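You operate a simulated robot arm through the tools that you are given. There is no shell and no other tool. Be economical: measure what you need, move in short steps, check, and stop when the job is done.

You run a simulated robot arm. Do the job below in one go: nothing can be reset, and whatever is moved stays where it is left.

TASK
Put the relay marked "502" from the top of the bench by the tall stack on the top of the load on the strap table and the relay labelled "536" on the second shelf from the bottom of the film rack. Take the mini sack from the top of the bench by the tall stack and leave it on the third shelf from the top of the film rack. Count the black cups on the top of the bench by the tall stack, then put as many of the square reflectors from the top of the bench by the tall stack on top of the carton there. Fetch the blue can from the top of the bench by the tall stack and stand it on the top of the load on the strap table. The order is free. Set down upright: relay, square reflector, blue can.

Only the result counts: the job must be done as asked and must still hold three seconds after the hand-in. Knocking over, shifting, dropping, spilling or breaking anything else fails it.

THE ROBOT
A 7-joint arm with a two-finger parallel gripper on a trunk, on a base that drives. Base frame: it is fixed to the floor where the robot stands at the start and does not move with it; the origin is under the middle of the robot, x ahead of it, y to its left, z up. Readings come in mm, degrees, newtons and seconds.
With the tool pointing down near the work surface it reaches from about 300 to 720 mm from the robot's upright axis, wherever it stands. Its first joint turns from -166.0 to 166.0 degrees. Places, roughly: black cup (7x7x6 cm) [1500, -100, 800]; blue can [750, -250, 750]; carton [1000, -250, 750]; mini sack [750, 0, 750]; relay [750, 0, 750]; second shelf of the film rack [-1700, 1300, 600]; square reflector (6x3x9 cm) [1400, -200, 800]; third shelf of the film rack [-1700, 1300, 900]; top of the load on the strap table [-300, 1500, 900]. Payload 1.57 kg.
Tool frame: the origin (TCP) lies between the finger pads and is the grasp point; the fingertips stand 30 mm ahead of it; z points along the fingers, y is the line along which they close. The gripper opens to 80 mm. The fingers are 17 mm wide and 12 mm thick; the gripper's body (40 by 82 mm) begins 80 mm behind the TCP.
Orientation is that of the tool frame in the base frame, as a unit quaternion [x, y, z, w]. With the fingers straight down and closing along the base's y, the tool's x points along the base's -x, its y along +y and its z along -z.

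THE INTERFACE
- The arm moves only by the tool send_rows. Its argument "commands" is a list of rows, each a list of 3 entries, a list of its own where there are three numbers: the shift along the tool's x, y, z in units of 200 mm (1.0 is 200 mm), then the turn, a rotation vector about the tool's x, y, z in units of 45 degrees (1.0 is 45 degrees), then the closure in counts, from 0 (fully open) to 255 (shut). In form: [[[x, y, z], [rx, ry, rz], claw], ...]. A call has 1 to 20 rows; each row is the pose to reach, as a shift and turn from the pose commanded when the call began, along the tool's axes at that moment. A call with a number of a shift or a turn outside -1 to 1 is refused whole. Rows are played at 5 a second. More than 50 mm and 8.6 degrees between two rows, or a gripper value outside its range, and nothing of the call is played. Where a pose cannot be reached the arm comes as near as it can. A force on the tool above 40 N (or 10 N above the force at the start of the call, whichever is more), or a blocked arm, ends the call early, and 0.2 s more pass. Each finger travels about 72 mm/s and halts on what it meets, pressing with about 28 N; the grip force reading is that of the motor and also rises with nothing between the fingers. The clock runs only during rows and for 0.2 s after the last one: add rows that repeat a pose to give the fingers time. It gives the time, the measured TCP pose, the force on the tool (base axes), the opening and the grip force at its end, in the units of the frame above (readings bear some noise), with the torque about the TCP (base axes, N m) and any sound that the robot's microphone picked up.
- Cameras (640 x 400 px; columns grow to the right, rows downward): "scene" is now at [-12.5, 120.5, 1412.1]; the picture's right is [-0.20, -0.98, 0.00], its down [-0.49, 0.10, -0.86] and it looks along [0.85, -0.17, -0.50] (base axes); focal length 295 px, centre (320, 200). "wrist" rides on the gripper at [72, -7, -122] in the tool frame; the picture's right is [0.09, 1.00, 0.00], its down [-0.84, 0.08, -0.54] and it looks along [-0.54, 0.05, 0.84] (tool axes); focal length 238 px, centre (320, 200). There is no depth. A picture from a camera that has moved, and an enlarged one, comes with that camera's place and axes in the base frame and with its lens. The place of the scene camera against the robot may be out by one fixed shift of up to 25 mm in any direction.
- grab_frame(camera): a new picture of that camera. The clock stands still meanwhile.
- lift_body(by): slides the trunk up (or, below 0, down) by that many mm; the arm and the scene camera ride with it, the base frame stays. It gives what a move gives, with no picture.
- base_move(legs): drives the robot by 1 to 6 legs, each [ahead, left, turn to the left] in mm, mm and degrees, along the robot's own axes; the way and the turn of a leg run together, so that a leg with both is an arc; at most 1500 mm and 180 degrees a leg. The arm and the cameras ride along, it lands a little off, and it stops where it bumps. It gives what a move gives.
- head_to(pan, tilt): turns the head with the scene camera to pan (to the left, within 86 degrees either way) and tilt (down, from -29 to 69), counted from straight ahead of the robot. It gives what a move gives.
- zoom(camera, box): a new picture of the part [left, top, right, bottom] of that camera's present view, enlarged. The clock stands still meanwhile.
- finish_job(): hands the job in; it is judged then, once.

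Go step by step. Nothing tells you exact positions but the pictures and the camera data: compare them with the known pose of the tool, close in by small moves and look again before you grip or let go. The budget is 207 turns and 192 pictures, counting those below and the enlarged ones. Unless the task says otherwise, let go and move clear before handing in, and close with one line.

The tools are called after "Emit:" as name(argument=value, ...) on one line, values as JSON. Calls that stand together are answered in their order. send_rows: Moves the arm, as the interface text tells. Its arguments: {"type":"object","properties":{"commands":{"type":"array","items":{"type":"array"}}},"required":["commands"]} The other tools are called the same way: lift_body (by) slides the trunk up or down; base_move (legs) drives the base; head_to (pan, tilt) turns the head that bears the scene camera; grab_frame (camera) takes a picture; zoom (camera, box) takes an enlarged picture of a part of a camera's view; finish_job () hands the job in.

At the start:

```text
t: 0.0
position: [410.1, 23.9, 1156.8]
tool_rot: [0.0, 1.0, 0.0, 0.0]
ft_force: [0.2, 1.0, 0.1]
wrist_torque: [0.03, 0.01, 0.05]
gripper_width: 80.2
grip_force: 0.0
trunk travel left (down, up): [-50.0, 65.0]
robot x, y, heading: [0.2, -1.3, -0.2]
head pan, tilt: [-11.6, 30.3]
```

scene: 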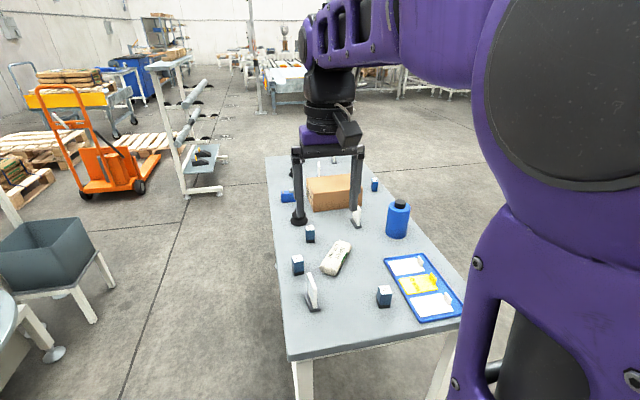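
wrist: 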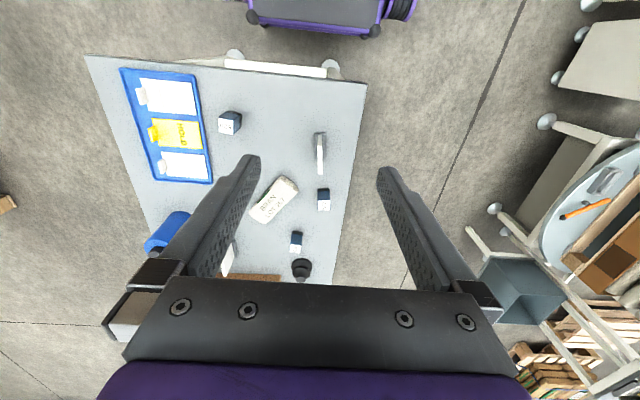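

I see the bench ahead with relays, a sack, reflectors, a blue can, a carton and a tray. First I take enlarged views to identify the items.

Emit:
zoom(camera="scene", box=[260, 140, 400, 230])

Emit:
zoom(camera="scene", box=[270, 220, 430, 320])

Emit:
zoom(camera="wrist", box=[200, 90, 360, 190])

```text
4.44 times, centred on (330, 185) of scene
camera zoom: at [-12.5, 120.5, 1412.1], right [-0.2, -0.98, 0.0], down [-0.49, 0.1, -0.86], along [0.85, -0.17, -0.5], focal length 1309 px, centre (276, 267)
```

zoom: 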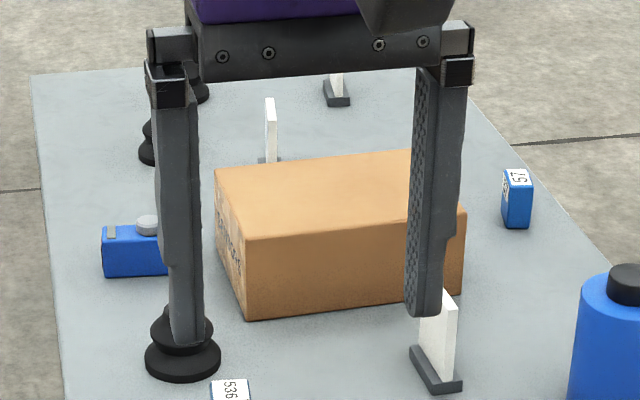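

```text
4.00 times, centred on (350, 270) of scene
camera zoom: at [-12.5, 120.5, 1412.1], right [-0.2, -0.98, 0.0], down [-0.49, 0.1, -0.86], along [0.85, -0.17, -0.5], focal length 1178 px, centre (200, -80)
```

zoom: 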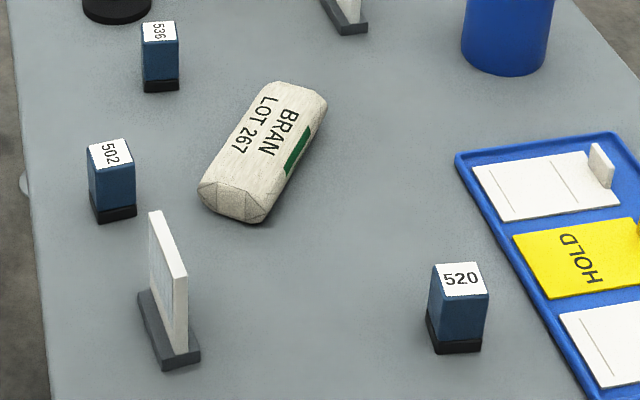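

```text
4.00 times, centred on (280, 140) of wrist
camera zoom: at [338.6, 18.7, 1280.5], right [-0.09, 1.0, 0.0], down [0.84, 0.08, 0.54], along [0.54, 0.05, -0.84], focal length 953 px, centre (480, 440)
```

zoom: 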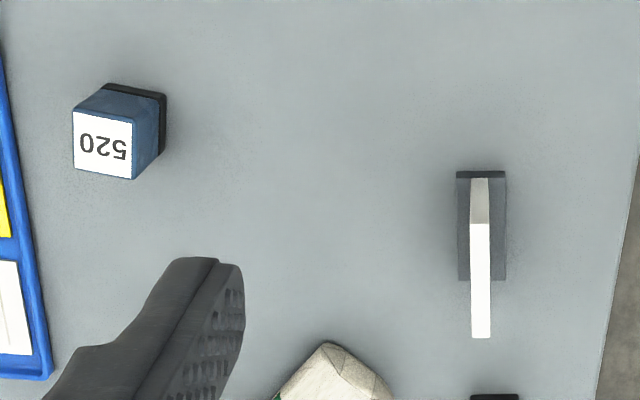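

The bench top is at about z=750, with its near edge at x≈400 and its left edge at y≈115. Next I look around to the left for the strap table and the rack.

Emit:
head_to(pan=80, tilt=20)

Emit:
grab_frame(camera="scene")

Emit:
head_to(pan=30, tilt=20)

Emit:
grab_frame(camera="scene")

Emit:
head_to(pan=-60, tilt=20)

Emit:
grab_frame(camera="scene")

```text
t: 1.7
position: [411.1, 24.7, 1155.8]
tool_rot: [0.0, 1.0, 0.0, -0.002]
ft_force: [0.2, 0.3, 0.1]
wrist_torque: [0.04, 0.0, 0.02]
gripper_width: 80.1
grip_force: 0.0
trunk travel left (down, up): [-50.0, 65.0]
robot x, y, heading: [3.3, -2.2, 0.0]
head pan, tilt: [80.0, 20.0]
```

```text
186 pictures are left
camera scene: at [-8.8, 151.2, 1426.7], right [0.13, -0.99, 0.0], down [-0.36, -0.05, -0.93], along [0.92, 0.12, -0.36], focal length 295 px, centre (320, 200)
```

scene: 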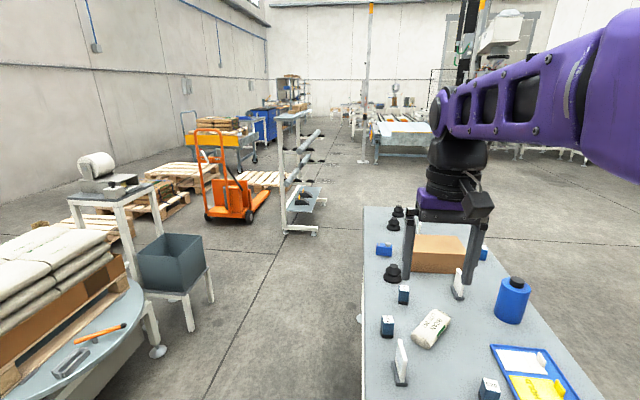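

```text
t: 2.9
position: [412.3, 24.8, 1156.9]
tool_rot: [0.0, 1.0, 0.0, 0.0]
ft_force: [0.7, -0.1, 0.1]
wrist_torque: [-0.01, 0.0, 0.02]
gripper_width: 80.0
grip_force: 0.1
trunk travel left (down, up): [-50.0, 65.0]
robot x, y, heading: [5.2, 1.0, 0.1]
head pan, tilt: [30.0, 20.0]
```

```text
185 pictures are left
camera scene: at [-8.8, 151.2, 1427.0], right [0.13, -0.99, 0.0], down [-0.36, -0.05, -0.93], along [0.92, 0.13, -0.36], focal length 295 px, centre (320, 200)
```

scene: 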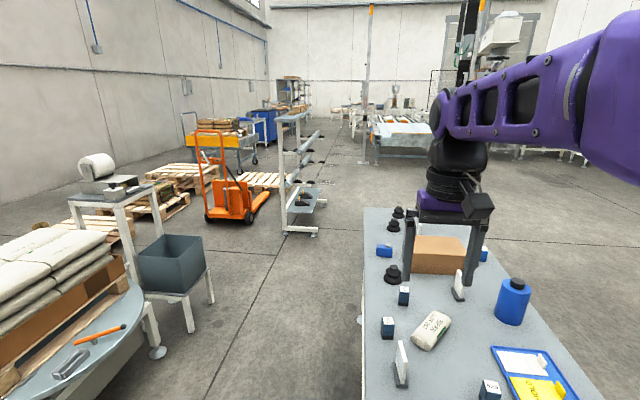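

```text
t: 4.5
position: [411.5, 24.1, 1156.5]
tool_rot: [0.001, 1.0, -0.001, 0.0]
ft_force: [0.1, 0.0, 0.1]
wrist_torque: [0.01, -0.01, -0.02]
gripper_width: 79.8
grip_force: 0.1
trunk travel left (down, up): [-50.0, 65.0]
robot x, y, heading: [-0.3, -1.5, 0.3]
head pan, tilt: [-60.0, 20.0]
```

```text
184 pictures are left
camera scene: at [-54.3, 58.1, 1428.7], right [-0.87, -0.5, 0.0], down [-0.17, 0.3, -0.94], along [0.47, -0.81, -0.34], focal length 295 px, centre (320, 200)
```

scene: 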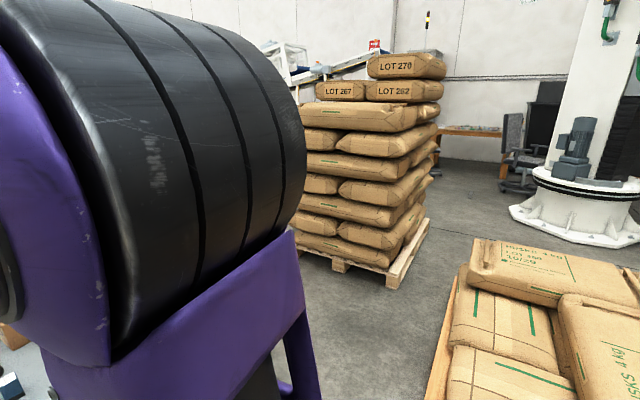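

The head pictures disagree with the commanded pan, so I take the next one alone after turning.

Emit:
head_to(pan=70, tilt=20)

```text
t: 6.6
position: [410.8, 24.4, 1156.3]
tool_rot: [0.0, 1.0, 0.0, 0.0]
ft_force: [-0.5, 0.3, 0.7]
wrist_torque: [-0.03, -0.02, -0.03]
gripper_width: 80.1
grip_force: 0.1
trunk travel left (down, up): [-50.0, 65.0]
robot x, y, heading: [-0.3, -0.9, -0.1]
head pan, tilt: [70.0, 20.0]
```

Emit:
grab_frame(camera="scene")

```text
183 pictures are left
camera scene: at [-8.6, 151.8, 1429.9], right [0.14, -0.99, 0.0], down [-0.33, -0.05, -0.94], along [0.93, 0.13, -0.33], focal length 295 px, centre (320, 200)
```

scene: 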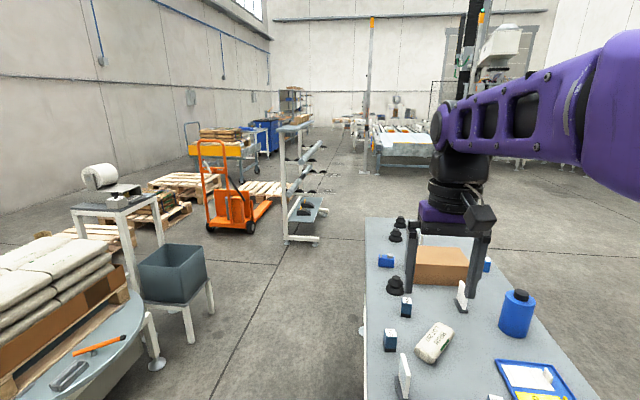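

Three black cups show so far, with a blue box, relays and reflectors around the carton. I drive round to the left side of the bench to see the rest and to work from there.

Emit:
base_move(legs=[[0, 480, 0], [850, 0, 0], [0, 0, -90]])

Emit:
head_to(pan=10, tilt=40)

Emit:
grab_frame(camera="scene")

Emit:
grab_frame(camera="wrist")

```text
t: 17.4
position: [1237.5, 335.4, 1152.8]
tool_rot: [0.204, 0.979, -0.001, -0.006]
ft_force: [-0.7, 0.3, 0.2]
wrist_torque: [0.01, 0.03, -0.02]
gripper_width: 80.1
grip_force: 0.2
trunk travel left (down, up): [-50.0, 65.0]
robot x, y, heading: [851.3, 475.4, -23.8]
head pan, tilt: [70.0, 20.0]
stopped in leg 3: the robot was blocked; the commanded pose is now the measured one
```

```text
t: 18.7
position: [1237.4, 334.3, 1154.1]
tool_rot: [0.205, 0.979, 0.0, -0.002]
ft_force: [-0.9, -0.3, 0.3]
wrist_torque: [0.02, 0.01, 0.02]
gripper_width: 80.0
grip_force: 0.0
trunk travel left (down, up): [-50.0, 65.0]
robot x, y, heading: [856.3, 475.0, -23.7]
head pan, tilt: [10.0, 40.0]
```

```text
182 pictures are left
camera scene: at [898.7, 611.7, 1407.9], right [-0.32, -0.95, 0.0], down [-0.52, 0.17, -0.84], along [0.79, -0.27, -0.55], focal length 295 px, centre (320, 200)
```

scene: 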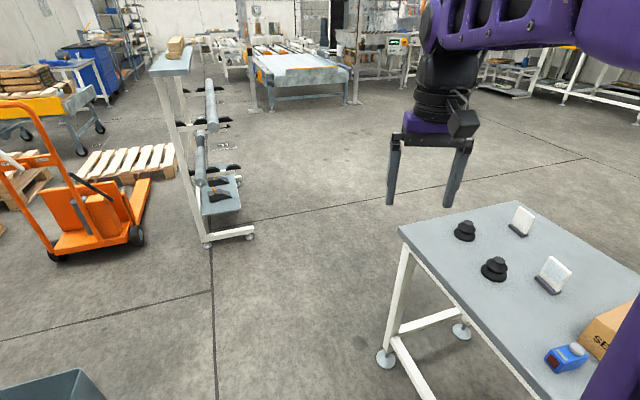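

```text
181 pictures are left
camera wrist: at [1169.5, 358.0, 1279.1], right [0.32, 0.95, 0.0], down [0.8, -0.27, 0.54], along [0.51, -0.17, -0.84], focal length 238 px, centre (320, 200)
```

wrist: 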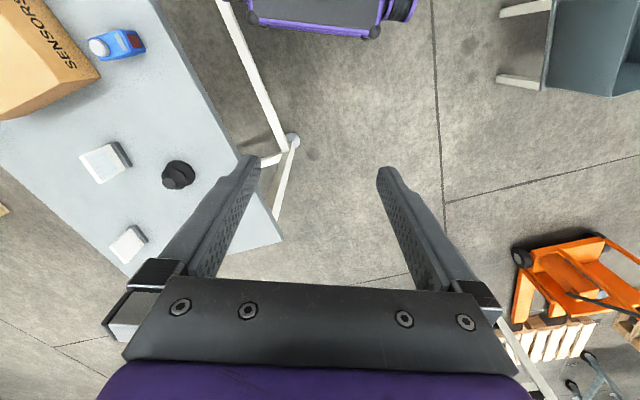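

The turn was blocked because a base corner (about 400 mm half-diagonal) came up against the bench edge. I'll back away, turn, and look.

Emit:
base_move(legs=[[0, 150, 0], [0, 0, -66.3]])

Emit:
head_to(pan=0, tilt=40)

Emit:
grab_frame(camera="scene")

Emit:
grab_frame(camera="wrist")

```text
t: 23.8
position: [934.6, 203.0, 1154.5]
tool_rot: [0.708, 0.706, 0.001, -0.002]
ft_force: [0.3, 0.2, -0.2]
wrist_torque: [0.01, 0.01, -0.02]
gripper_width: 79.8
grip_force: 0.1
trunk travel left (down, up): [-50.0, 65.0]
robot x, y, heading: [912.2, 613.9, -90.3]
head pan, tilt: [10.0, 40.0]
```

```text
t: 24.5
position: [934.9, 201.6, 1154.8]
tool_rot: [0.708, 0.706, 0.001, -0.002]
ft_force: [-0.1, 0.0, 0.0]
wrist_torque: [0.0, 0.02, 0.03]
gripper_width: 80.0
grip_force: 0.2
trunk travel left (down, up): [-50.0, 65.0]
robot x, y, heading: [911.2, 612.8, -90.7]
head pan, tilt: [0.0, 40.0]
```

```text
180 pictures are left
camera scene: at [1040.4, 616.4, 1397.3], right [-1.0, 0.01, 0.0], down [0.0, 0.64, -0.77], along [0.0, -0.77, -0.64], focal length 295 px, centre (320, 200)
```

scene: 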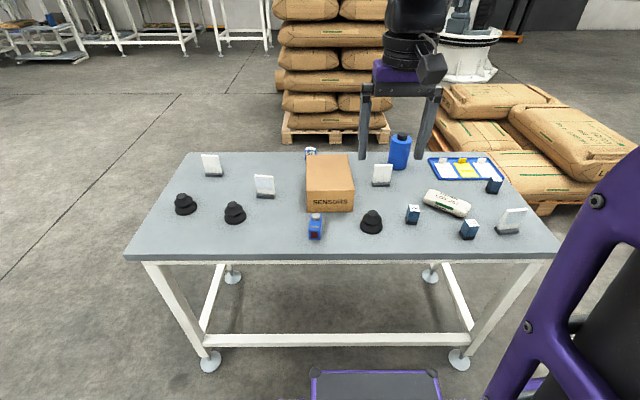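

```text
179 pictures are left
camera wrist: at [927.7, 274.1, 1278.9], right [1.0, 0.09, 0.0], down [0.08, -0.84, 0.54], along [0.05, -0.54, -0.84], focal length 238 px, centre (320, 200)
```

wrist: 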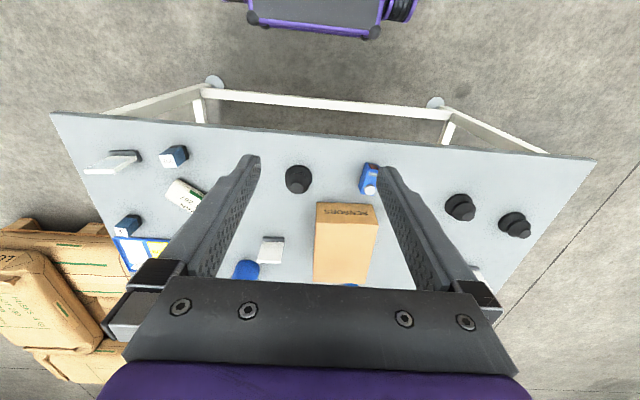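

The whole bench is in view: three black cups, four reflectors and the carton near (1010,-170). Comparing two wrist views puts the bench top at z≈777, so I drive closer to the bench to do the three reflectors first.

Emit:
base_move(legs=[[160, 40, 0.5]])

Emit:
grab_frame(camera="wrist")

Emit:
grab_frame(camera="scene")

Emit:
zoom(camera="scene", box=[180, 130, 440, 290])

```text
t: 26.0
position: [975.7, 43.5, 1155.6]
tool_rot: [0.706, 0.708, 0.001, -0.003]
ft_force: [0.2, -0.1, 0.0]
wrist_torque: [-0.06, 0.02, -0.01]
gripper_width: 80.0
grip_force: 0.1
trunk travel left (down, up): [-50.0, 65.0]
robot x, y, heading: [950.1, 459.5, -90.0]
head pan, tilt: [0.0, 40.0]
```

```text
178 pictures are left
camera wrist: at [969.1, 116.4, 1278.8], right [1.0, 0.1, 0.0], down [0.08, -0.84, 0.54], along [0.05, -0.54, -0.84], focal length 238 px, centre (320, 200)
```

wrist: 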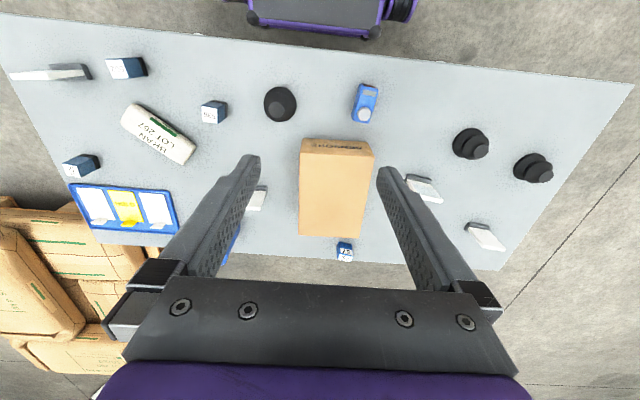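

```text
177 pictures are left
camera scene: at [1079.4, 459.7, 1397.3], right [-1.0, 0.0, 0.0], down [0.0, 0.64, -0.77], along [0.0, -0.77, -0.64], focal length 295 px, centre (320, 200)
```

scene: 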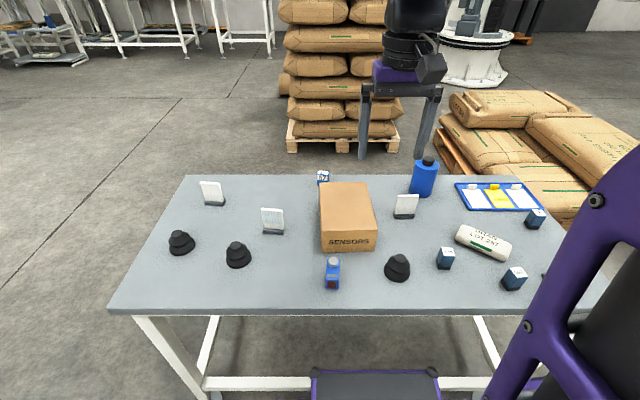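

```text
2.46 times, centred on (310, 210) of scene
camera zoom: at [1079.4, 459.7, 1397.3], right [-1.0, 0.0, 0.0], down [0.0, 0.64, -0.77], along [0.0, -0.77, -0.64], focal length 725 px, centre (345, 175)
```

zoom: 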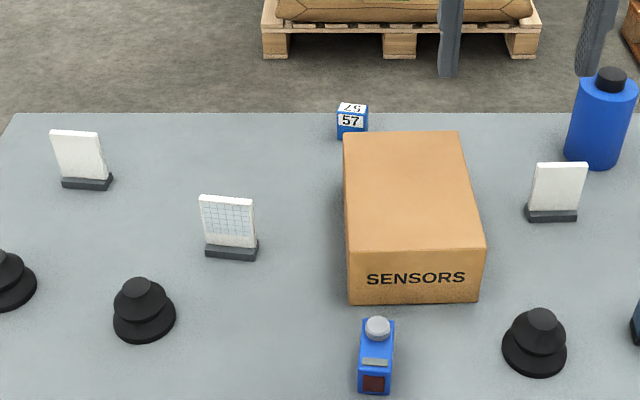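

The carton spans roughly x 955–1100 and y -50 to -257, with its top near z≈858. I move over the reflector at about (841,-191) while turning the gripper 90°, so it closes along y.

Emit:
send_rows(commands=[[[-0.15, -0.1125, 0], [0, 0, 0.1667], 0], [[-0.3, -0.225, 0], [0, 0, 0.3333], 0], [[-0.45, -0.3375, 0], [0, 0, 0.5], 0], [[-0.6, -0.45, 0], [0, 0, 0.6667], 0], [[-0.75, -0.5625, 0], [0, 0, 0.8333], 0], [[-0.9, -0.675, 0], [0, 0, 1], 0], [[-0.9, -0.675, 0], [0, 0, 1], 0]])

Emit:
send_rows(commands=[[[-0.03, 0.03, 0.06], [0, 0, 0.1667], 0], [[-0.06, 0.06, 0.12], [0, 0, 0.3333], 0], [[-0.09, 0.09, 0.2], [0, 0, 0.5], 0], [[-0.12, 0.12, 0.3], [0, 0, 0.6667], 0], [[-0.15, 0.15, 0.4], [0, 0, 0.8333], 0], [[-0.19, 0.19, 0.5], [0, 0, 1], 0], [[-0.19, 0.19, 0.6], [0, 0, 1], 0], [[-0.19, 0.19, 0.6], [0, 0, 1], 0]])

Emit:
grab_frame(camera="wrist")

Emit:
grab_frame(camera="scene")

```text
t: 27.6
position: [843.5, -135.3, 1152.7]
tool_rot: [0.923, 0.384, 0.0, -0.003]
ft_force: [-0.6, -0.5, 0.0]
wrist_torque: [-0.01, -0.01, 0.02]
gripper_width: 79.8
grip_force: 0.1
trunk travel left (down, up): [-50.0, 65.0]
robot x, y, heading: [951.5, 458.3, -89.9]
head pan, tilt: [0.0, 40.0]
```

```text
t: 29.4
position: [842.4, -189.1, 1032.5]
tool_rot: [1.0, 0.001, -0.001, -0.002]
ft_force: [0.6, -1.2, -1.5]
wrist_torque: [0.02, -0.02, -0.01]
gripper_width: 79.9
grip_force: 0.1
trunk travel left (down, up): [-50.0, 65.0]
robot x, y, heading: [949.4, 455.8, -89.7]
head pan, tilt: [0.0, 40.0]
```

```text
175 pictures are left
camera wrist: at [914.5, -182.5, 1156.6], right [0.09, -1.0, -0.01], down [-0.84, -0.08, 0.54], along [-0.54, -0.05, -0.84], focal length 238 px, centre (320, 200)
```

wrist: 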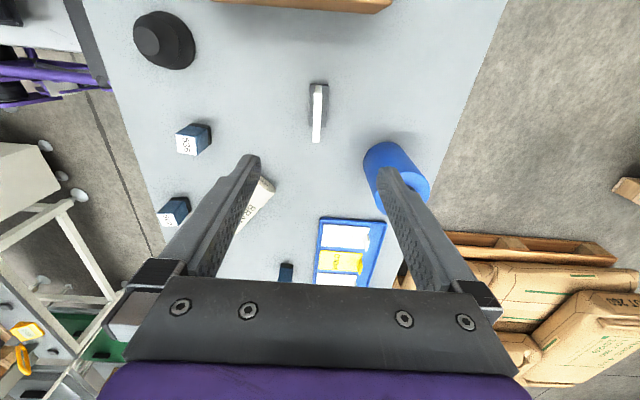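

```text
174 pictures are left
camera scene: at [1079.4, 459.5, 1397.3], right [-1.0, 0.0, 0.0], down [0.0, 0.64, -0.77], along [0.0, -0.77, -0.64], focal length 295 px, centre (320, 200)
```

scene: 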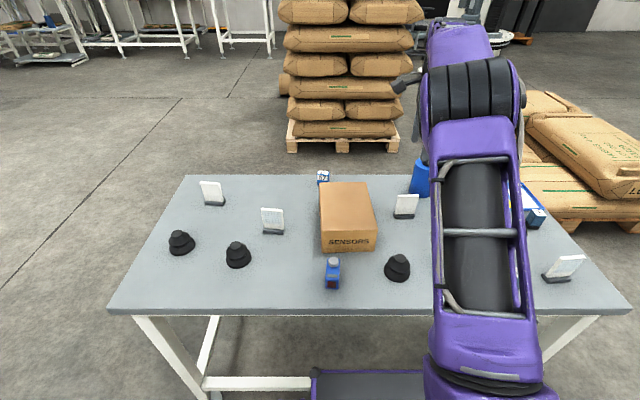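

R3 sits almost directly under the tool, so I enlarge the view to measure it.

Emit:
zoom(camera="wrist", box=[272, 70, 368, 160])

```text
4.44 times, centred on (320, 115) of wrist
camera zoom: at [914.5, -182.5, 1156.6], right [0.09, -1.0, -0.01], down [-0.84, -0.08, 0.54], along [-0.54, -0.05, -0.84], focal length 1059 px, centre (320, 578)
```

zoom: 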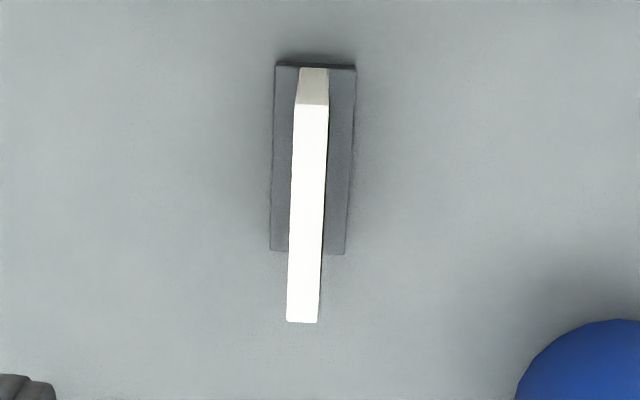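

R3's plate is centred near (842,-185), about 9 mm thick and turned 2.3°. I go down over it and grip.

Emit:
send_rows(commands=[[[0, -0.0175, 0.2], [0, 0, -0.05], 0], [[0, -0.0175, 0.4], [0, 0, -0.05], 0], [[0, -0.0175, 0.6], [0, 0, -0.05], 0], [[0, -0.0175, 0.8], [0, 0, -0.05], 0], [[0, -0.0175, 0.9], [0, 0, -0.05], 0], [[0, -0.0175, 0.96], [0, 0, -0.05], 0], [[0, -0.0175, 0.96], [0, 0, -0.05], 0]])

Emit:
grab_frame(camera="wrist")

```text
t: 31.0
position: [841.9, -185.4, 841.5]
tool_rot: [1.0, 0.021, -0.001, -0.002]
ft_force: [-0.3, -0.1, 0.5]
wrist_torque: [-0.02, 0.0, 0.0]
gripper_width: 80.1
grip_force: 0.0
trunk travel left (down, up): [-50.0, 65.0]
robot x, y, heading: [950.6, 456.1, -89.9]
head pan, tilt: [0.0, 40.0]
```

```text
172 pictures are left
camera wrist: at [912.6, -175.7, 964.7], right [0.13, -0.99, -0.01], down [-0.83, -0.12, 0.54], along [-0.54, -0.07, -0.84], focal length 238 px, centre (320, 200)
```

wrist: 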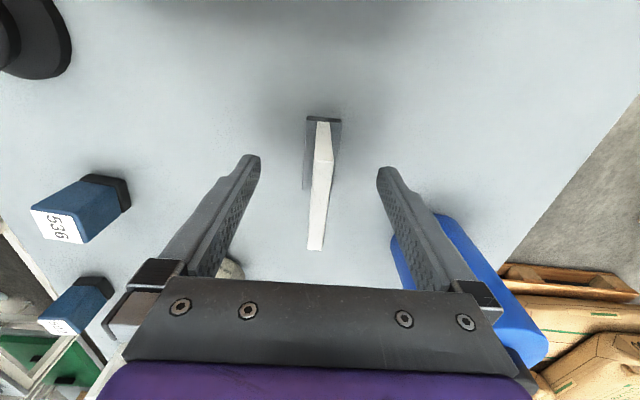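

It is between the fingers, so I close and lift.

Emit:
send_rows(commands=[[[0, 0, 0], [0, 0, 0], 120], [[0, 0, 0], [0, 0, 0], 255], [[0, 0, 0], [0, 0, 0], 255], [[0, 0, 0], [0, 0, 0], 255], [[0, 0, 0], [0, 0, 0], 255], [[0, 0, -0.05], [0, 0, 0], 255], [[0, 0, -0.2], [0, 0, 0], 255], [[0, 0, -0.4], [0, 0, 0], 255], [[0, 0, -0.6], [0, 0, 0], 255], [[0, 0, -0.7], [0, 0, 0], 255], [[0, 0, -0.7], [0, 0, 0], 255]])

Emit:
grab_frame(camera="wrist")

```text
t: 33.4
position: [840.0, -185.3, 982.4]
tool_rot: [1.0, 0.021, -0.001, -0.003]
ft_force: [0.1, -0.5, -1.4]
wrist_torque: [0.02, 0.0, -0.02]
gripper_width: 8.5
grip_force: 27.1
trunk travel left (down, up): [-50.0, 65.0]
robot x, y, heading: [953.0, 456.4, -90.0]
head pan, tilt: [0.0, 40.0]
```

```text
171 pictures are left
camera wrist: at [912.0, -176.4, 1104.7], right [0.13, -0.99, -0.01], down [-0.83, -0.12, 0.54], along [-0.54, -0.07, -0.84], focal length 238 px, centre (320, 200)
```

wrist: 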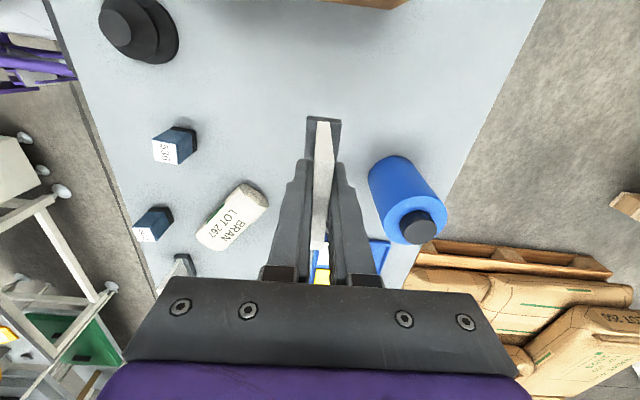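

Reflector R3 is held (8.5 mm, firm), with its foot 64 mm below the TCP. I carry it over the rear part of the carton.

Emit:
send_rows(commands=[[[0.19, 0.0375, 0], [0, 0, 0.01], 255], [[0.38, 0.075, 0], [0, 0, 0.02], 255], [[0.57, 0.1125, 0], [0, 0, 0.03], 255], [[0.76, 0.15, 0], [0, 0, 0.04], 255], [[0.933, 0.1875, 0], [0, 0, 0.05], 255], [[0.933, 0.1875, 0], [0, 0, 0.05], 255], [[0.933, 0.1875, 0], [0, 0, 0.05], 255]])

Emit:
grab_frame(camera="wrist")

Emit:
zoom(camera="scene", box=[240, 110, 440, 270])

```text
t: 35.0
position: [1029.2, -215.2, 980.2]
tool_rot: [1.0, 0.001, -0.001, -0.003]
ft_force: [-0.3, 0.0, -0.6]
wrist_torque: [0.0, -0.04, -0.01]
gripper_width: 8.6
grip_force: 27.3
trunk travel left (down, up): [-50.0, 65.0]
robot x, y, heading: [953.8, 453.3, -90.1]
head pan, tilt: [0.0, 40.0]
```

```text
170 pictures are left
camera wrist: at [1101.7, -207.4, 1103.0], right [0.09, -1.0, -0.01], down [-0.84, -0.08, 0.54], along [-0.54, -0.05, -0.84], focal length 238 px, centre (320, 200)
```

wrist: 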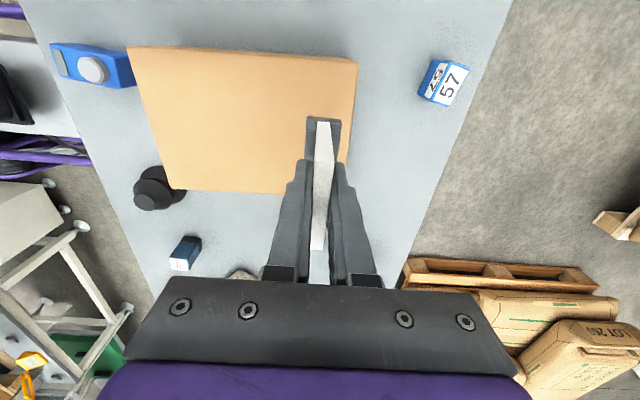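

```text
2.50 times, centred on (340, 190) of scene
camera zoom: at [1079.4, 459.5, 1397.3], right [-1.0, 0.0, 0.0], down [0.0, 0.64, -0.77], along [0.0, -0.77, -0.64], focal length 736 px, centre (270, 225)
```

zoom: 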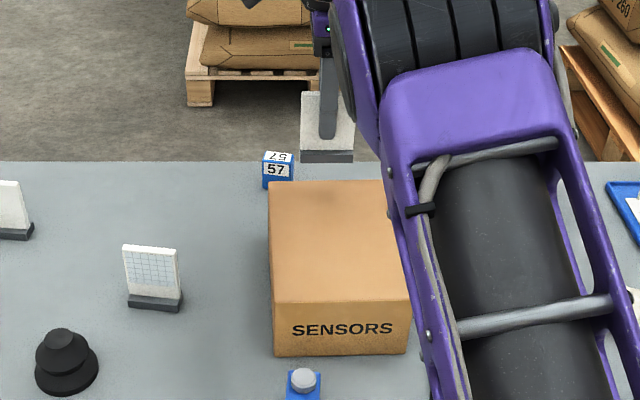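

The carton top spans x 944–1090 and y -242 to -40, at z≈858. I centre at (1017,-205) and lower to just above it.

Emit:
send_rows(commands=[[[-0.06, -0.05, 0], [0, 0, 0], 255], [[-0.06, -0.05, 0.12], [0, 0, 0], 255], [[-0.06, -0.05, 0.2], [0, 0, 0], 255], [[-0.06, -0.05, 0.25], [0, 0, 0], 255], [[-0.06, -0.05, 0.25], [0, 0, 0], 255]])

Emit:
zoom(camera="scene", box=[300, 150, 400, 230])

Emit:
send_rows(commands=[[[0, 0, 0.01], [0, 0, 0], 255], [[0, 0, 0.02], [0, 0, 0], 255], [[0, 0, 0.02], [0, 0, 0], 255]])

Emit:
send_rows(commands=[[[0, 0, 0.01], [0, 0, 0], 255], [[0, 0, 0.01], [0, 0, 0], 255]])

Emit:
send_rows(commands=[[[0, 0, 0.01], [0, 0, 0], 255], [[0, 0, 0.01], [0, 0, 0], 255]])

Emit:
zoom(camera="scene", box=[300, 150, 400, 230])

```text
t: 36.2
position: [1018.0, -204.8, 930.0]
tool_rot: [1.0, 0.001, -0.001, -0.003]
ft_force: [-0.4, -0.5, -1.0]
wrist_torque: [-0.02, 0.03, -0.01]
gripper_width: 8.4
grip_force: 27.2
trunk travel left (down, up): [-50.0, 65.0]
robot x, y, heading: [951.2, 453.9, -90.0]
head pan, tilt: [0.0, 40.0]
```

```text
5.00 times, centred on (350, 190) of scene
camera zoom: at [1079.4, 459.5, 1397.3], right [-1.0, 0.0, 0.0], down [0.0, 0.64, -0.77], along [0.0, -0.77, -0.64], focal length 1473 px, centre (170, 250)
```

zoom: 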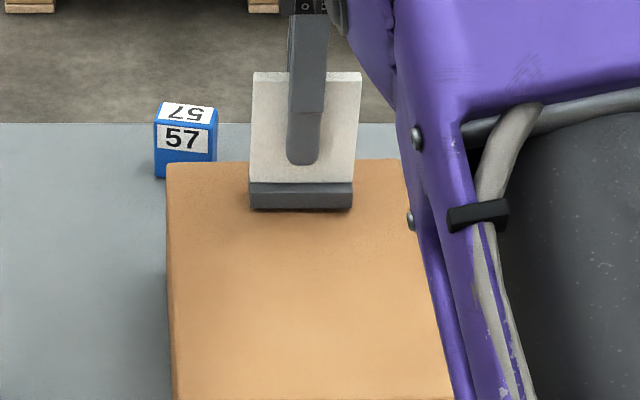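

```text
t: 37.0
position: [1018.2, -203.9, 926.6]
tool_rot: [1.0, 0.001, -0.001, -0.003]
ft_force: [-0.1, 0.0, -0.5]
wrist_torque: [-0.01, 0.02, 0.01]
gripper_width: 8.6
grip_force: 26.7
trunk travel left (down, up): [-50.0, 65.0]
robot x, y, heading: [951.6, 457.0, -89.9]
head pan, tilt: [0.0, 40.0]
```

```text
t: 37.6
position: [1018.0, -204.8, 926.1]
tool_rot: [1.0, 0.002, -0.002, -0.001]
ft_force: [0.7, 0.1, 7.7]
wrist_torque: [-0.04, 0.0, -0.03]
gripper_width: 8.4
grip_force: 26.5
trunk travel left (down, up): [-50.0, 65.0]
robot x, y, heading: [950.5, 455.6, -89.8]
head pan, tilt: [0.0, 40.0]
```

```text
t: 38.2
position: [1018.8, -205.2, 926.8]
tool_rot: [1.0, 0.003, -0.002, 0.0]
ft_force: [0.5, -0.6, 21.8]
wrist_torque: [-0.05, 0.01, 0.03]
gripper_width: 8.3
grip_force: 27.5
trunk travel left (down, up): [-50.0, 65.0]
robot x, y, heading: [953.3, 452.3, -90.1]
head pan, tilt: [0.0, 40.0]
```

```text
5.00 times, centred on (350, 190) of scene
camera zoom: at [1079.3, 461.2, 1397.5], right [-1.0, 0.0, 0.0], down [0.0, 0.64, -0.77], along [0.0, -0.77, -0.64], focal length 1473 px, centre (170, 250)
```

zoom: 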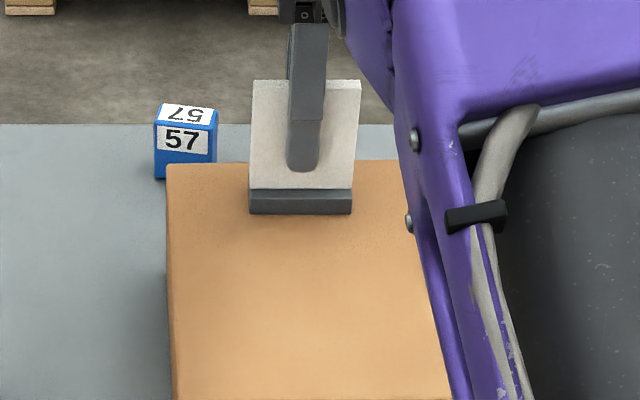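

Contact made at TCP z≈926. I ease the pressure, open partly and rise.

Emit:
send_rows(commands=[[[0, 0, -0.016], [0, 0, 0], 255], [[0, 0, -0.016], [0, 0, 0], 255], [[0, 0, -0.016], [0, 0, 0], 200], [[0, 0, -0.016], [0, 0, 0], 120], [[0, 0, -0.016], [0, 0, 0], 120], [[0, 0, -0.016], [0, 0, 0], 120], [[0, 0, -0.1], [0, 0, 0], 120], [[0, 0, -0.3], [0, 0, 0], 120], [[0, 0, -0.5], [0, 0, 0], 120], [[0, 0, -0.5], [0, 0, 0], 0], [[0, 0, -0.5], [0, 0, 0], 0]])

Emit:
grab_frame(camera="wrist")

Emit:
zoom(camera="scene", box=[220, 140, 420, 260])

```text
t: 40.6
position: [1016.8, -205.8, 1024.0]
tool_rot: [1.0, 0.001, 0.0, -0.003]
ft_force: [-0.7, 0.0, 0.2]
wrist_torque: [0.01, -0.02, -0.03]
gripper_width: 79.7
grip_force: 0.0
trunk travel left (down, up): [-50.0, 65.0]
robot x, y, heading: [951.6, 451.7, -90.1]
head pan, tilt: [0.0, 40.0]
```

```text
166 pictures are left
camera wrist: at [1088.9, -199.0, 1147.0], right [0.1, -1.0, -0.01], down [-0.84, -0.08, 0.54], along [-0.54, -0.05, -0.84], focal length 238 px, centre (320, 200)
```

wrist: 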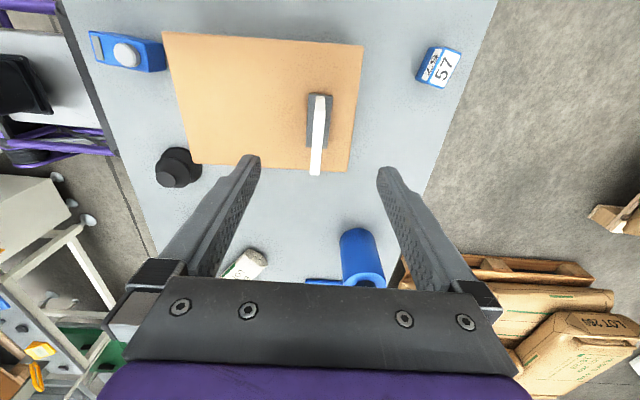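

```text
3.20 times, centred on (320, 200) of scene
camera zoom: at [1079.4, 459.6, 1397.3], right [-1.0, 0.0, 0.0], down [0.0, 0.64, -0.77], along [0.0, -0.77, -0.64], focal length 943 px, centre (320, 200)
```

zoom: 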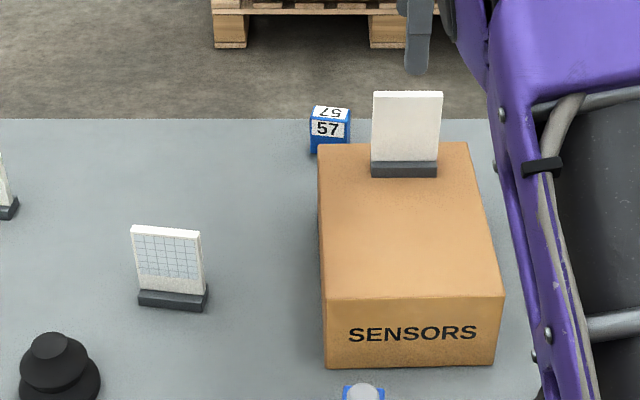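

Reflector one stands on the carton. Next is R2, near (1233,-125).

Emit:
send_rows(commands=[[[0.167, -0.067, 0], [0, 0, 0], 0], [[0.333, -0.133, 0], [0, 0, 0], 0], [[0.5, -0.2, 0], [0, 0, 0], 0], [[0.667, -0.267, 0], [0, 0, 0], 0], [[0.833, -0.333, 0], [0, 0, 0], 0], [[1, -0.4, 0], [0, 0, 0], 0], [[1, -0.4, 0], [0, 0, 0], 0]])

Emit:
grab_frame(camera="wrist")

Emit:
zoom(camera="wrist", box=[256, 60, 384, 140])

```text
t: 42.2
position: [1217.6, -125.3, 1022.3]
tool_rot: [1.0, 0.0, -0.001, -0.002]
ft_force: [-0.5, -0.6, -0.3]
wrist_torque: [-0.01, 0.01, -0.01]
gripper_width: 80.0
grip_force: 0.1
trunk travel left (down, up): [-50.0, 65.0]
robot x, y, heading: [950.3, 459.3, -90.4]
head pan, tilt: [0.0, 40.0]
```

```text
164 pictures are left
camera wrist: at [1289.7, -118.6, 1147.5], right [0.09, -1.0, -0.01], down [-0.84, -0.08, 0.54], along [-0.54, -0.05, -0.84], focal length 238 px, centre (320, 200)
```

wrist: 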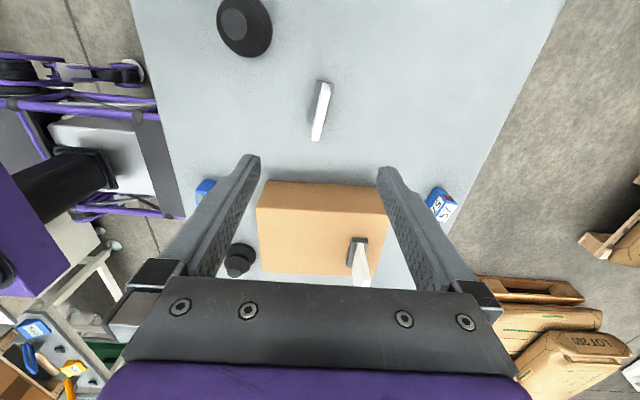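

```text
5.00 times, centred on (320, 100) of wrist
camera zoom: at [1289.7, -118.6, 1147.5], right [0.09, -1.0, -0.01], down [-0.84, -0.08, 0.54], along [-0.54, -0.05, -0.84], focal length 1192 px, centre (320, 700)
```

zoom: 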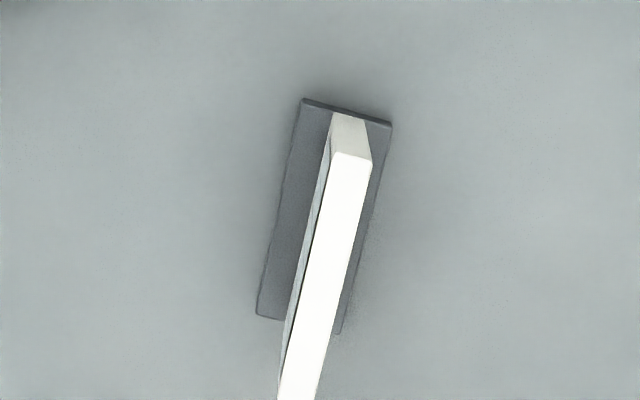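

R2's centre is (1221.6,-126.3), turned about -5.4°. I descend, grip and lift.

Emit:
send_rows(commands=[[[0.02, 0.005, 0.2], [0, 0, 0.12], 0], [[0.02, 0.005, 0.4], [0, 0, 0.12], 0], [[0.02, 0.005, 0.6], [0, 0, 0.12], 0], [[0.02, 0.005, 0.8], [0, 0, 0.12], 0], [[0.02, 0.005, 0.905], [0, 0, 0.12], 0], [[0.02, 0.005, 0.905], [0, 0, 0.12], 0]])

Emit:
grab_frame(camera="wrist")

```text
t: 43.6
position: [1220.8, -125.7, 840.5]
tool_rot: [0.999, -0.046, 0.0, -0.002]
ft_force: [-0.3, 0.0, 0.1]
wrist_torque: [-0.03, 0.01, -0.02]
gripper_width: 80.0
grip_force: 0.0
trunk travel left (down, up): [-50.0, 65.0]
robot x, y, heading: [952.9, 454.0, -90.1]
head pan, tilt: [0.0, 40.0]
```

```text
162 pictures are left
camera wrist: at [1293.1, -125.0, 964.5], right [0.0, -1.0, -0.01], down [-0.84, 0.0, 0.54], along [-0.54, 0.0, -0.84], focal length 238 px, centre (320, 200)
```

wrist: 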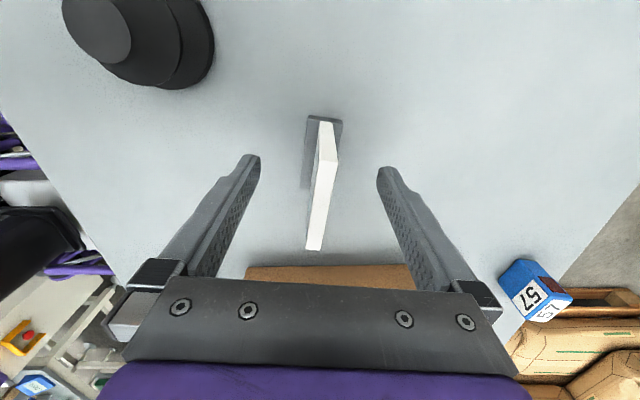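

Emit:
send_rows(commands=[[[0, 0, 0], [0, 0, 0], 120], [[0, 0, 0], [0, 0, 0], 255], [[0, 0, 0], [0, 0, 0], 255], [[0, 0, 0], [0, 0, 0], 255], [[0, 0, 0], [0, 0, 0], 255], [[0, 0, -0.05], [0, 0, 0], 255], [[0, 0, -0.2], [0, 0, 0], 255], [[0, 0, -0.4], [0, 0, 0], 255], [[0, 0, -0.6], [0, 0, 0], 255], [[0, 0, -0.7], [0, 0, 0], 255], [[0, 0, -0.7], [0, 0, 0], 255]])

```text
t: 46.0
position: [1223.3, -125.1, 983.0]
tool_rot: [0.999, -0.045, -0.001, -0.003]
ft_force: [-0.1, -0.2, -0.8]
wrist_torque: [0.0, 0.0, 0.03]
gripper_width: 8.5
grip_force: 27.3
trunk travel left (down, up): [-50.0, 65.0]
robot x, y, heading: [953.9, 455.7, -90.0]
head pan, tilt: [0.0, 40.0]
```

Held. I carry it to (1018,-145) over the carton.

Emit:
send_rows(commands=[[[-0.2, 0.038, 0], [0, 0, -0.02], 255], [[-0.4, 0.076, 0], [0, 0, -0.05], 255], [[-0.6, 0.115, 0], [0, 0, -0.08], 255], [[-0.8, 0.153, 0], [0, 0, -0.1], 255], [[-1, 0.192, 0], [0, 0, -0.12], 255], [[-1, 0.192, 0.12], [0, 0, -0.12], 255], [[-1, 0.192, 0.24], [0, 0, -0.12], 255], [[-1, 0.192, 0.24], [0, 0, -0.12], 255]])

Emit:
grab_frame(camera="wrist")

Emit:
zoom(camera="scene", box=[300, 150, 400, 230])

```text
t: 47.8
position: [1018.3, -146.9, 935.5]
tool_rot: [1.0, 0.002, -0.001, -0.003]
ft_force: [-0.3, 0.2, 0.3]
wrist_torque: [0.0, 0.02, 0.0]
gripper_width: 8.7
grip_force: 27.1
trunk travel left (down, up): [-50.0, 65.0]
robot x, y, heading: [953.0, 456.4, -90.3]
head pan, tilt: [0.0, 40.0]
```

```text
161 pictures are left
camera wrist: at [1090.1, -139.1, 1058.7], right [0.1, -1.0, -0.01], down [-0.84, -0.08, 0.54], along [-0.54, -0.05, -0.84], focal length 238 px, centre (320, 200)
```

wrist: 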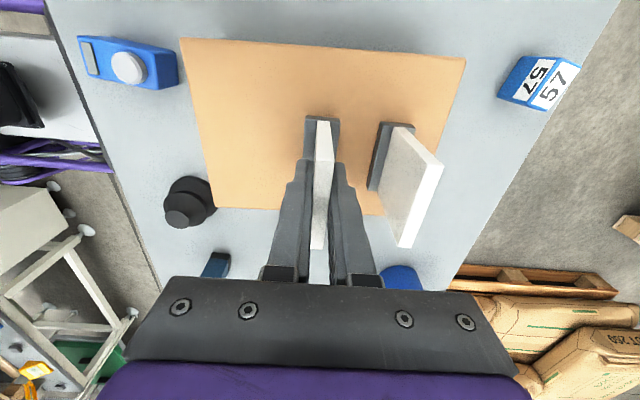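

```text
5.00 times, centred on (350, 190) of scene
camera zoom: at [1079.4, 459.5, 1397.3], right [-1.0, 0.0, 0.0], down [0.0, 0.64, -0.77], along [0.0, -0.77, -0.64], focal length 1473 px, centre (170, 250)
```

zoom: 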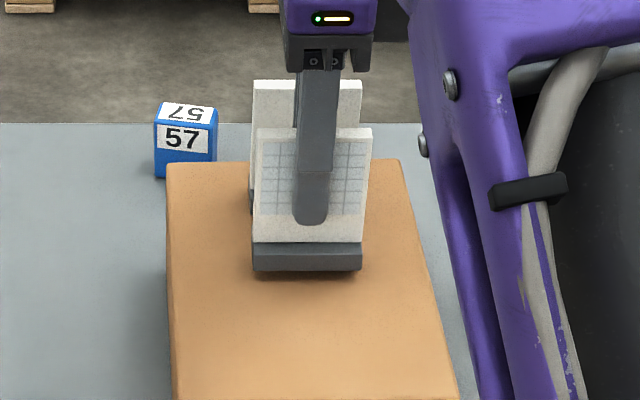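

Emit:
send_rows(commands=[[[0, 0, 0.02], [0, 0, 0], 255], [[0, 0, 0.04], [0, 0, 0], 255], [[0, 0, 0.048], [0, 0, 0], 255], [[0, 0, 0.048], [0, 0, 0], 255]])

Emit:
send_rows(commands=[[[0, 0, 0.008], [0, 0, 0], 255], [[0, 0, 0.008], [0, 0, 0], 255]])

```text
t: 48.8
position: [1018.9, -144.5, 927.7]
tool_rot: [1.0, 0.002, 0.0, -0.002]
ft_force: [-0.3, -0.4, 9.1]
wrist_torque: [-0.07, 0.1, 0.01]
gripper_width: 8.3
grip_force: 27.1
trunk travel left (down, up): [-50.0, 65.0]
robot x, y, heading: [945.9, 452.7, -90.1]
head pan, tilt: [0.0, 40.0]
```

```text
t: 49.4
position: [1018.1, -144.3, 926.0]
tool_rot: [1.0, 0.002, -0.001, 0.0]
ft_force: [0.8, -2.5, 21.8]
wrist_torque: [-0.14, 0.04, 0.01]
gripper_width: 8.7
grip_force: 26.6
trunk travel left (down, up): [-50.0, 65.0]
robot x, y, heading: [950.2, 453.1, -89.9]
head pan, tilt: [0.0, 40.0]
```

Contact again. I release and rise.

Emit:
send_rows(commands=[[[0, 0, -0.012], [0, 0, 0], 255], [[0, 0, -0.012], [0, 0, 0], 255], [[0, 0, -0.012], [0, 0, 0], 200], [[0, 0, -0.012], [0, 0, 0], 130], [[0, 0, -0.012], [0, 0, 0], 130], [[0, 0, -0.012], [0, 0, 0], 130], [[0, 0, -0.1], [0, 0, 0], 130], [[0, 0, -0.3], [0, 0, 0], 130], [[0, 0, -0.5], [0, 0, 0], 130], [[0, 0, -0.7], [0, 0, 0], 130], [[0, 0, -0.9], [0, 0, 0], 0], [[0, 0, -0.9], [0, 0, 0], 0]])

Emit:
grab_frame(camera="wrist")

Emit:
zoom(camera="scene", box=[300, 150, 400, 230])

```text
t: 52.0
position: [1018.6, -146.2, 1103.3]
tool_rot: [1.0, 0.002, -0.001, -0.002]
ft_force: [0.5, -0.4, 0.0]
wrist_torque: [-0.01, 0.0, 0.01]
gripper_width: 80.0
grip_force: 0.0
trunk travel left (down, up): [-50.0, 65.0]
robot x, y, heading: [951.7, 454.9, -90.1]
head pan, tilt: [0.0, 40.0]
```

```text
159 pictures are left
camera wrist: at [1090.8, -138.1, 1226.9], right [0.1, -1.0, -0.01], down [-0.84, -0.08, 0.54], along [-0.54, -0.05, -0.84], focal length 238 px, centre (320, 200)
```

wrist: 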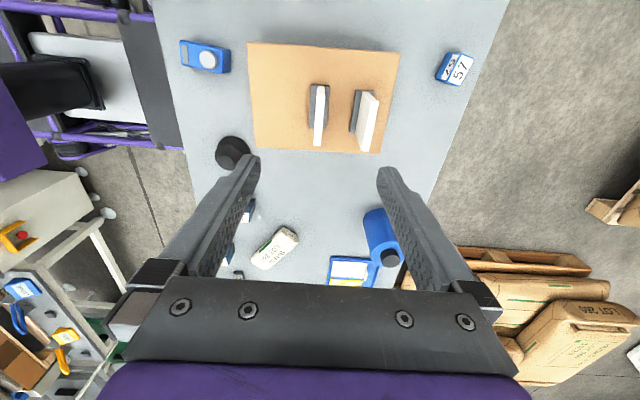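

```text
5.00 times, centred on (350, 190) of scene
camera zoom: at [1079.4, 459.6, 1397.3], right [-1.0, 0.0, 0.0], down [0.0, 0.64, -0.77], along [0.0, -0.77, -0.64], focal length 1473 px, centre (170, 250)
```

zoom: 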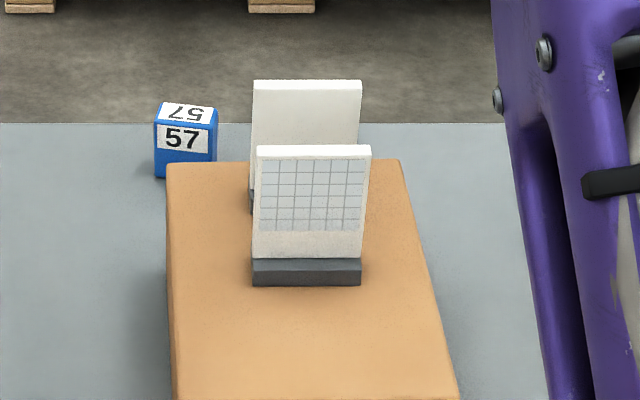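

Both stand well. Now I go to R4 near (519,37).

Emit:
send_rows(commands=[[[-0.2, -0.08, 0], [0, 0, 0], 0], [[-0.4, -0.16, 0], [0, 0, 0], 0], [[-0.6, -0.24, 0], [0, 0, 0], 0], [[-0.8, -0.32, 0], [0, 0, 0], 0], [[-1, -0.4, 0], [0, 0, 0], 0], [[-1, -0.4, 0], [0, 0, 0], 0]])

Emit:
send_rows(commands=[[[-0.2, -0.1, 0], [0, 0, 0], 0], [[-0.4, -0.2, 0], [0, 0, 0], 0], [[-0.6, -0.3, 0], [0, 0, 0], 0], [[-0.8, -0.4, 0], [0, 0, 0], 0], [[-1, -0.5, 0], [0, 0, 0], 0], [[-1, -0.5, 0], [0, 0, 0], 0]])

Emit:
send_rows(commands=[[[-0.2, 0, 0.15], [0, 0, 0], 0], [[-0.4, 0, 0.3], [0, 0, 0], 0], [[-0.5, 0, 0.4], [0, 0, 0], 0], [[-0.5, 0, 0.4], [0, 0, 0], 0]])

Emit:
grab_frame(camera="wrist")

Emit:
grab_frame(camera="scene")

```text
t: 53.4
position: [818.5, -67.3, 1106.0]
tool_rot: [1.0, 0.001, -0.001, -0.003]
ft_force: [0.5, -0.4, -0.7]
wrist_torque: [0.01, 0.04, -0.02]
gripper_width: 79.9
grip_force: 0.0
trunk travel left (down, up): [-50.0, 65.0]
robot x, y, heading: [949.8, 454.4, -90.1]
head pan, tilt: [0.0, 40.0]
```

```text
t: 54.8
position: [621.2, 36.3, 1105.9]
tool_rot: [1.0, 0.002, -0.001, -0.002]
ft_force: [-0.4, 0.3, -0.5]
wrist_torque: [0.0, -0.03, 0.01]
gripper_width: 80.0
grip_force: 0.0
trunk travel left (down, up): [-50.0, 65.0]
robot x, y, heading: [954.9, 454.3, -90.0]
head pan, tilt: [0.0, 40.0]
```

```text
t: 55.8
position: [518.6, 34.9, 1025.7]
tool_rot: [1.0, 0.001, -0.001, -0.003]
ft_force: [-0.1, 0.4, 0.4]
wrist_torque: [0.01, 0.0, 0.0]
gripper_width: 80.2
grip_force: 0.0
trunk travel left (down, up): [-50.0, 65.0]
robot x, y, heading: [947.8, 456.3, -89.8]
head pan, tilt: [0.0, 40.0]
```

```text
157 pictures are left
camera wrist: at [590.6, 41.9, 1148.8], right [0.1, -1.0, -0.01], down [-0.84, -0.08, 0.54], along [-0.54, -0.05, -0.84], focal length 238 px, centre (320, 200)
```

wrist: 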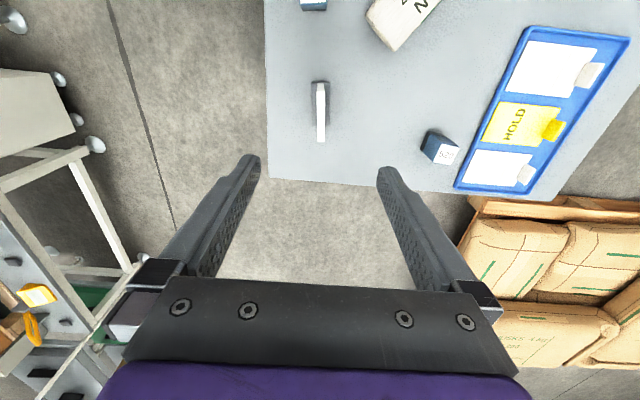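

```text
156 pictures are left
camera scene: at [1079.3, 459.5, 1397.3], right [-1.0, 0.0, 0.0], down [0.0, 0.64, -0.77], along [0.0, -0.77, -0.64], focal length 295 px, centre (320, 200)
```

scene: 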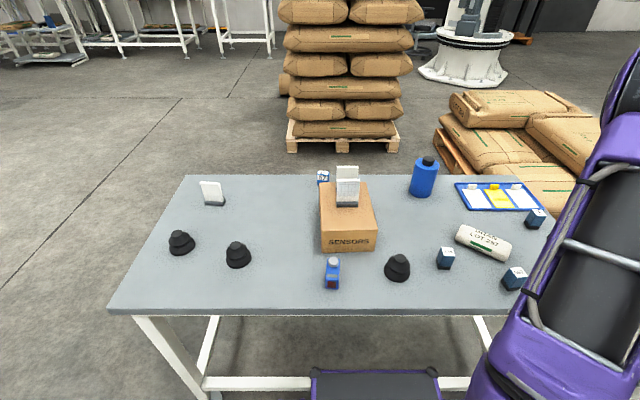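

Emit:
zoom(camera="wrist", box=[256, 70, 384, 150])

```text
5.00 times, centred on (320, 110) of wrist
camera zoom: at [590.6, 41.9, 1148.8], right [0.1, -1.0, -0.01], down [-0.84, -0.08, 0.54], along [-0.54, -0.05, -0.84], focal length 1192 px, centre (320, 650)
```

zoom: 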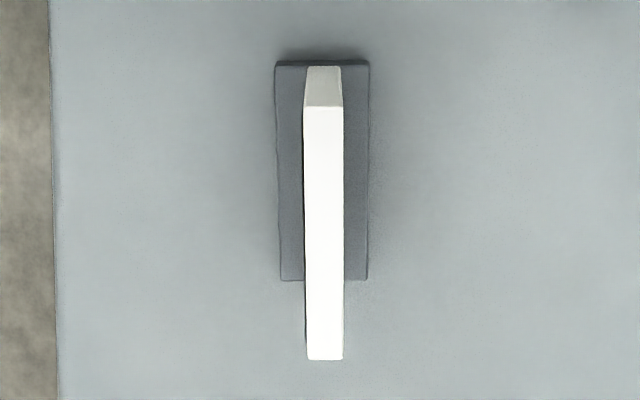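

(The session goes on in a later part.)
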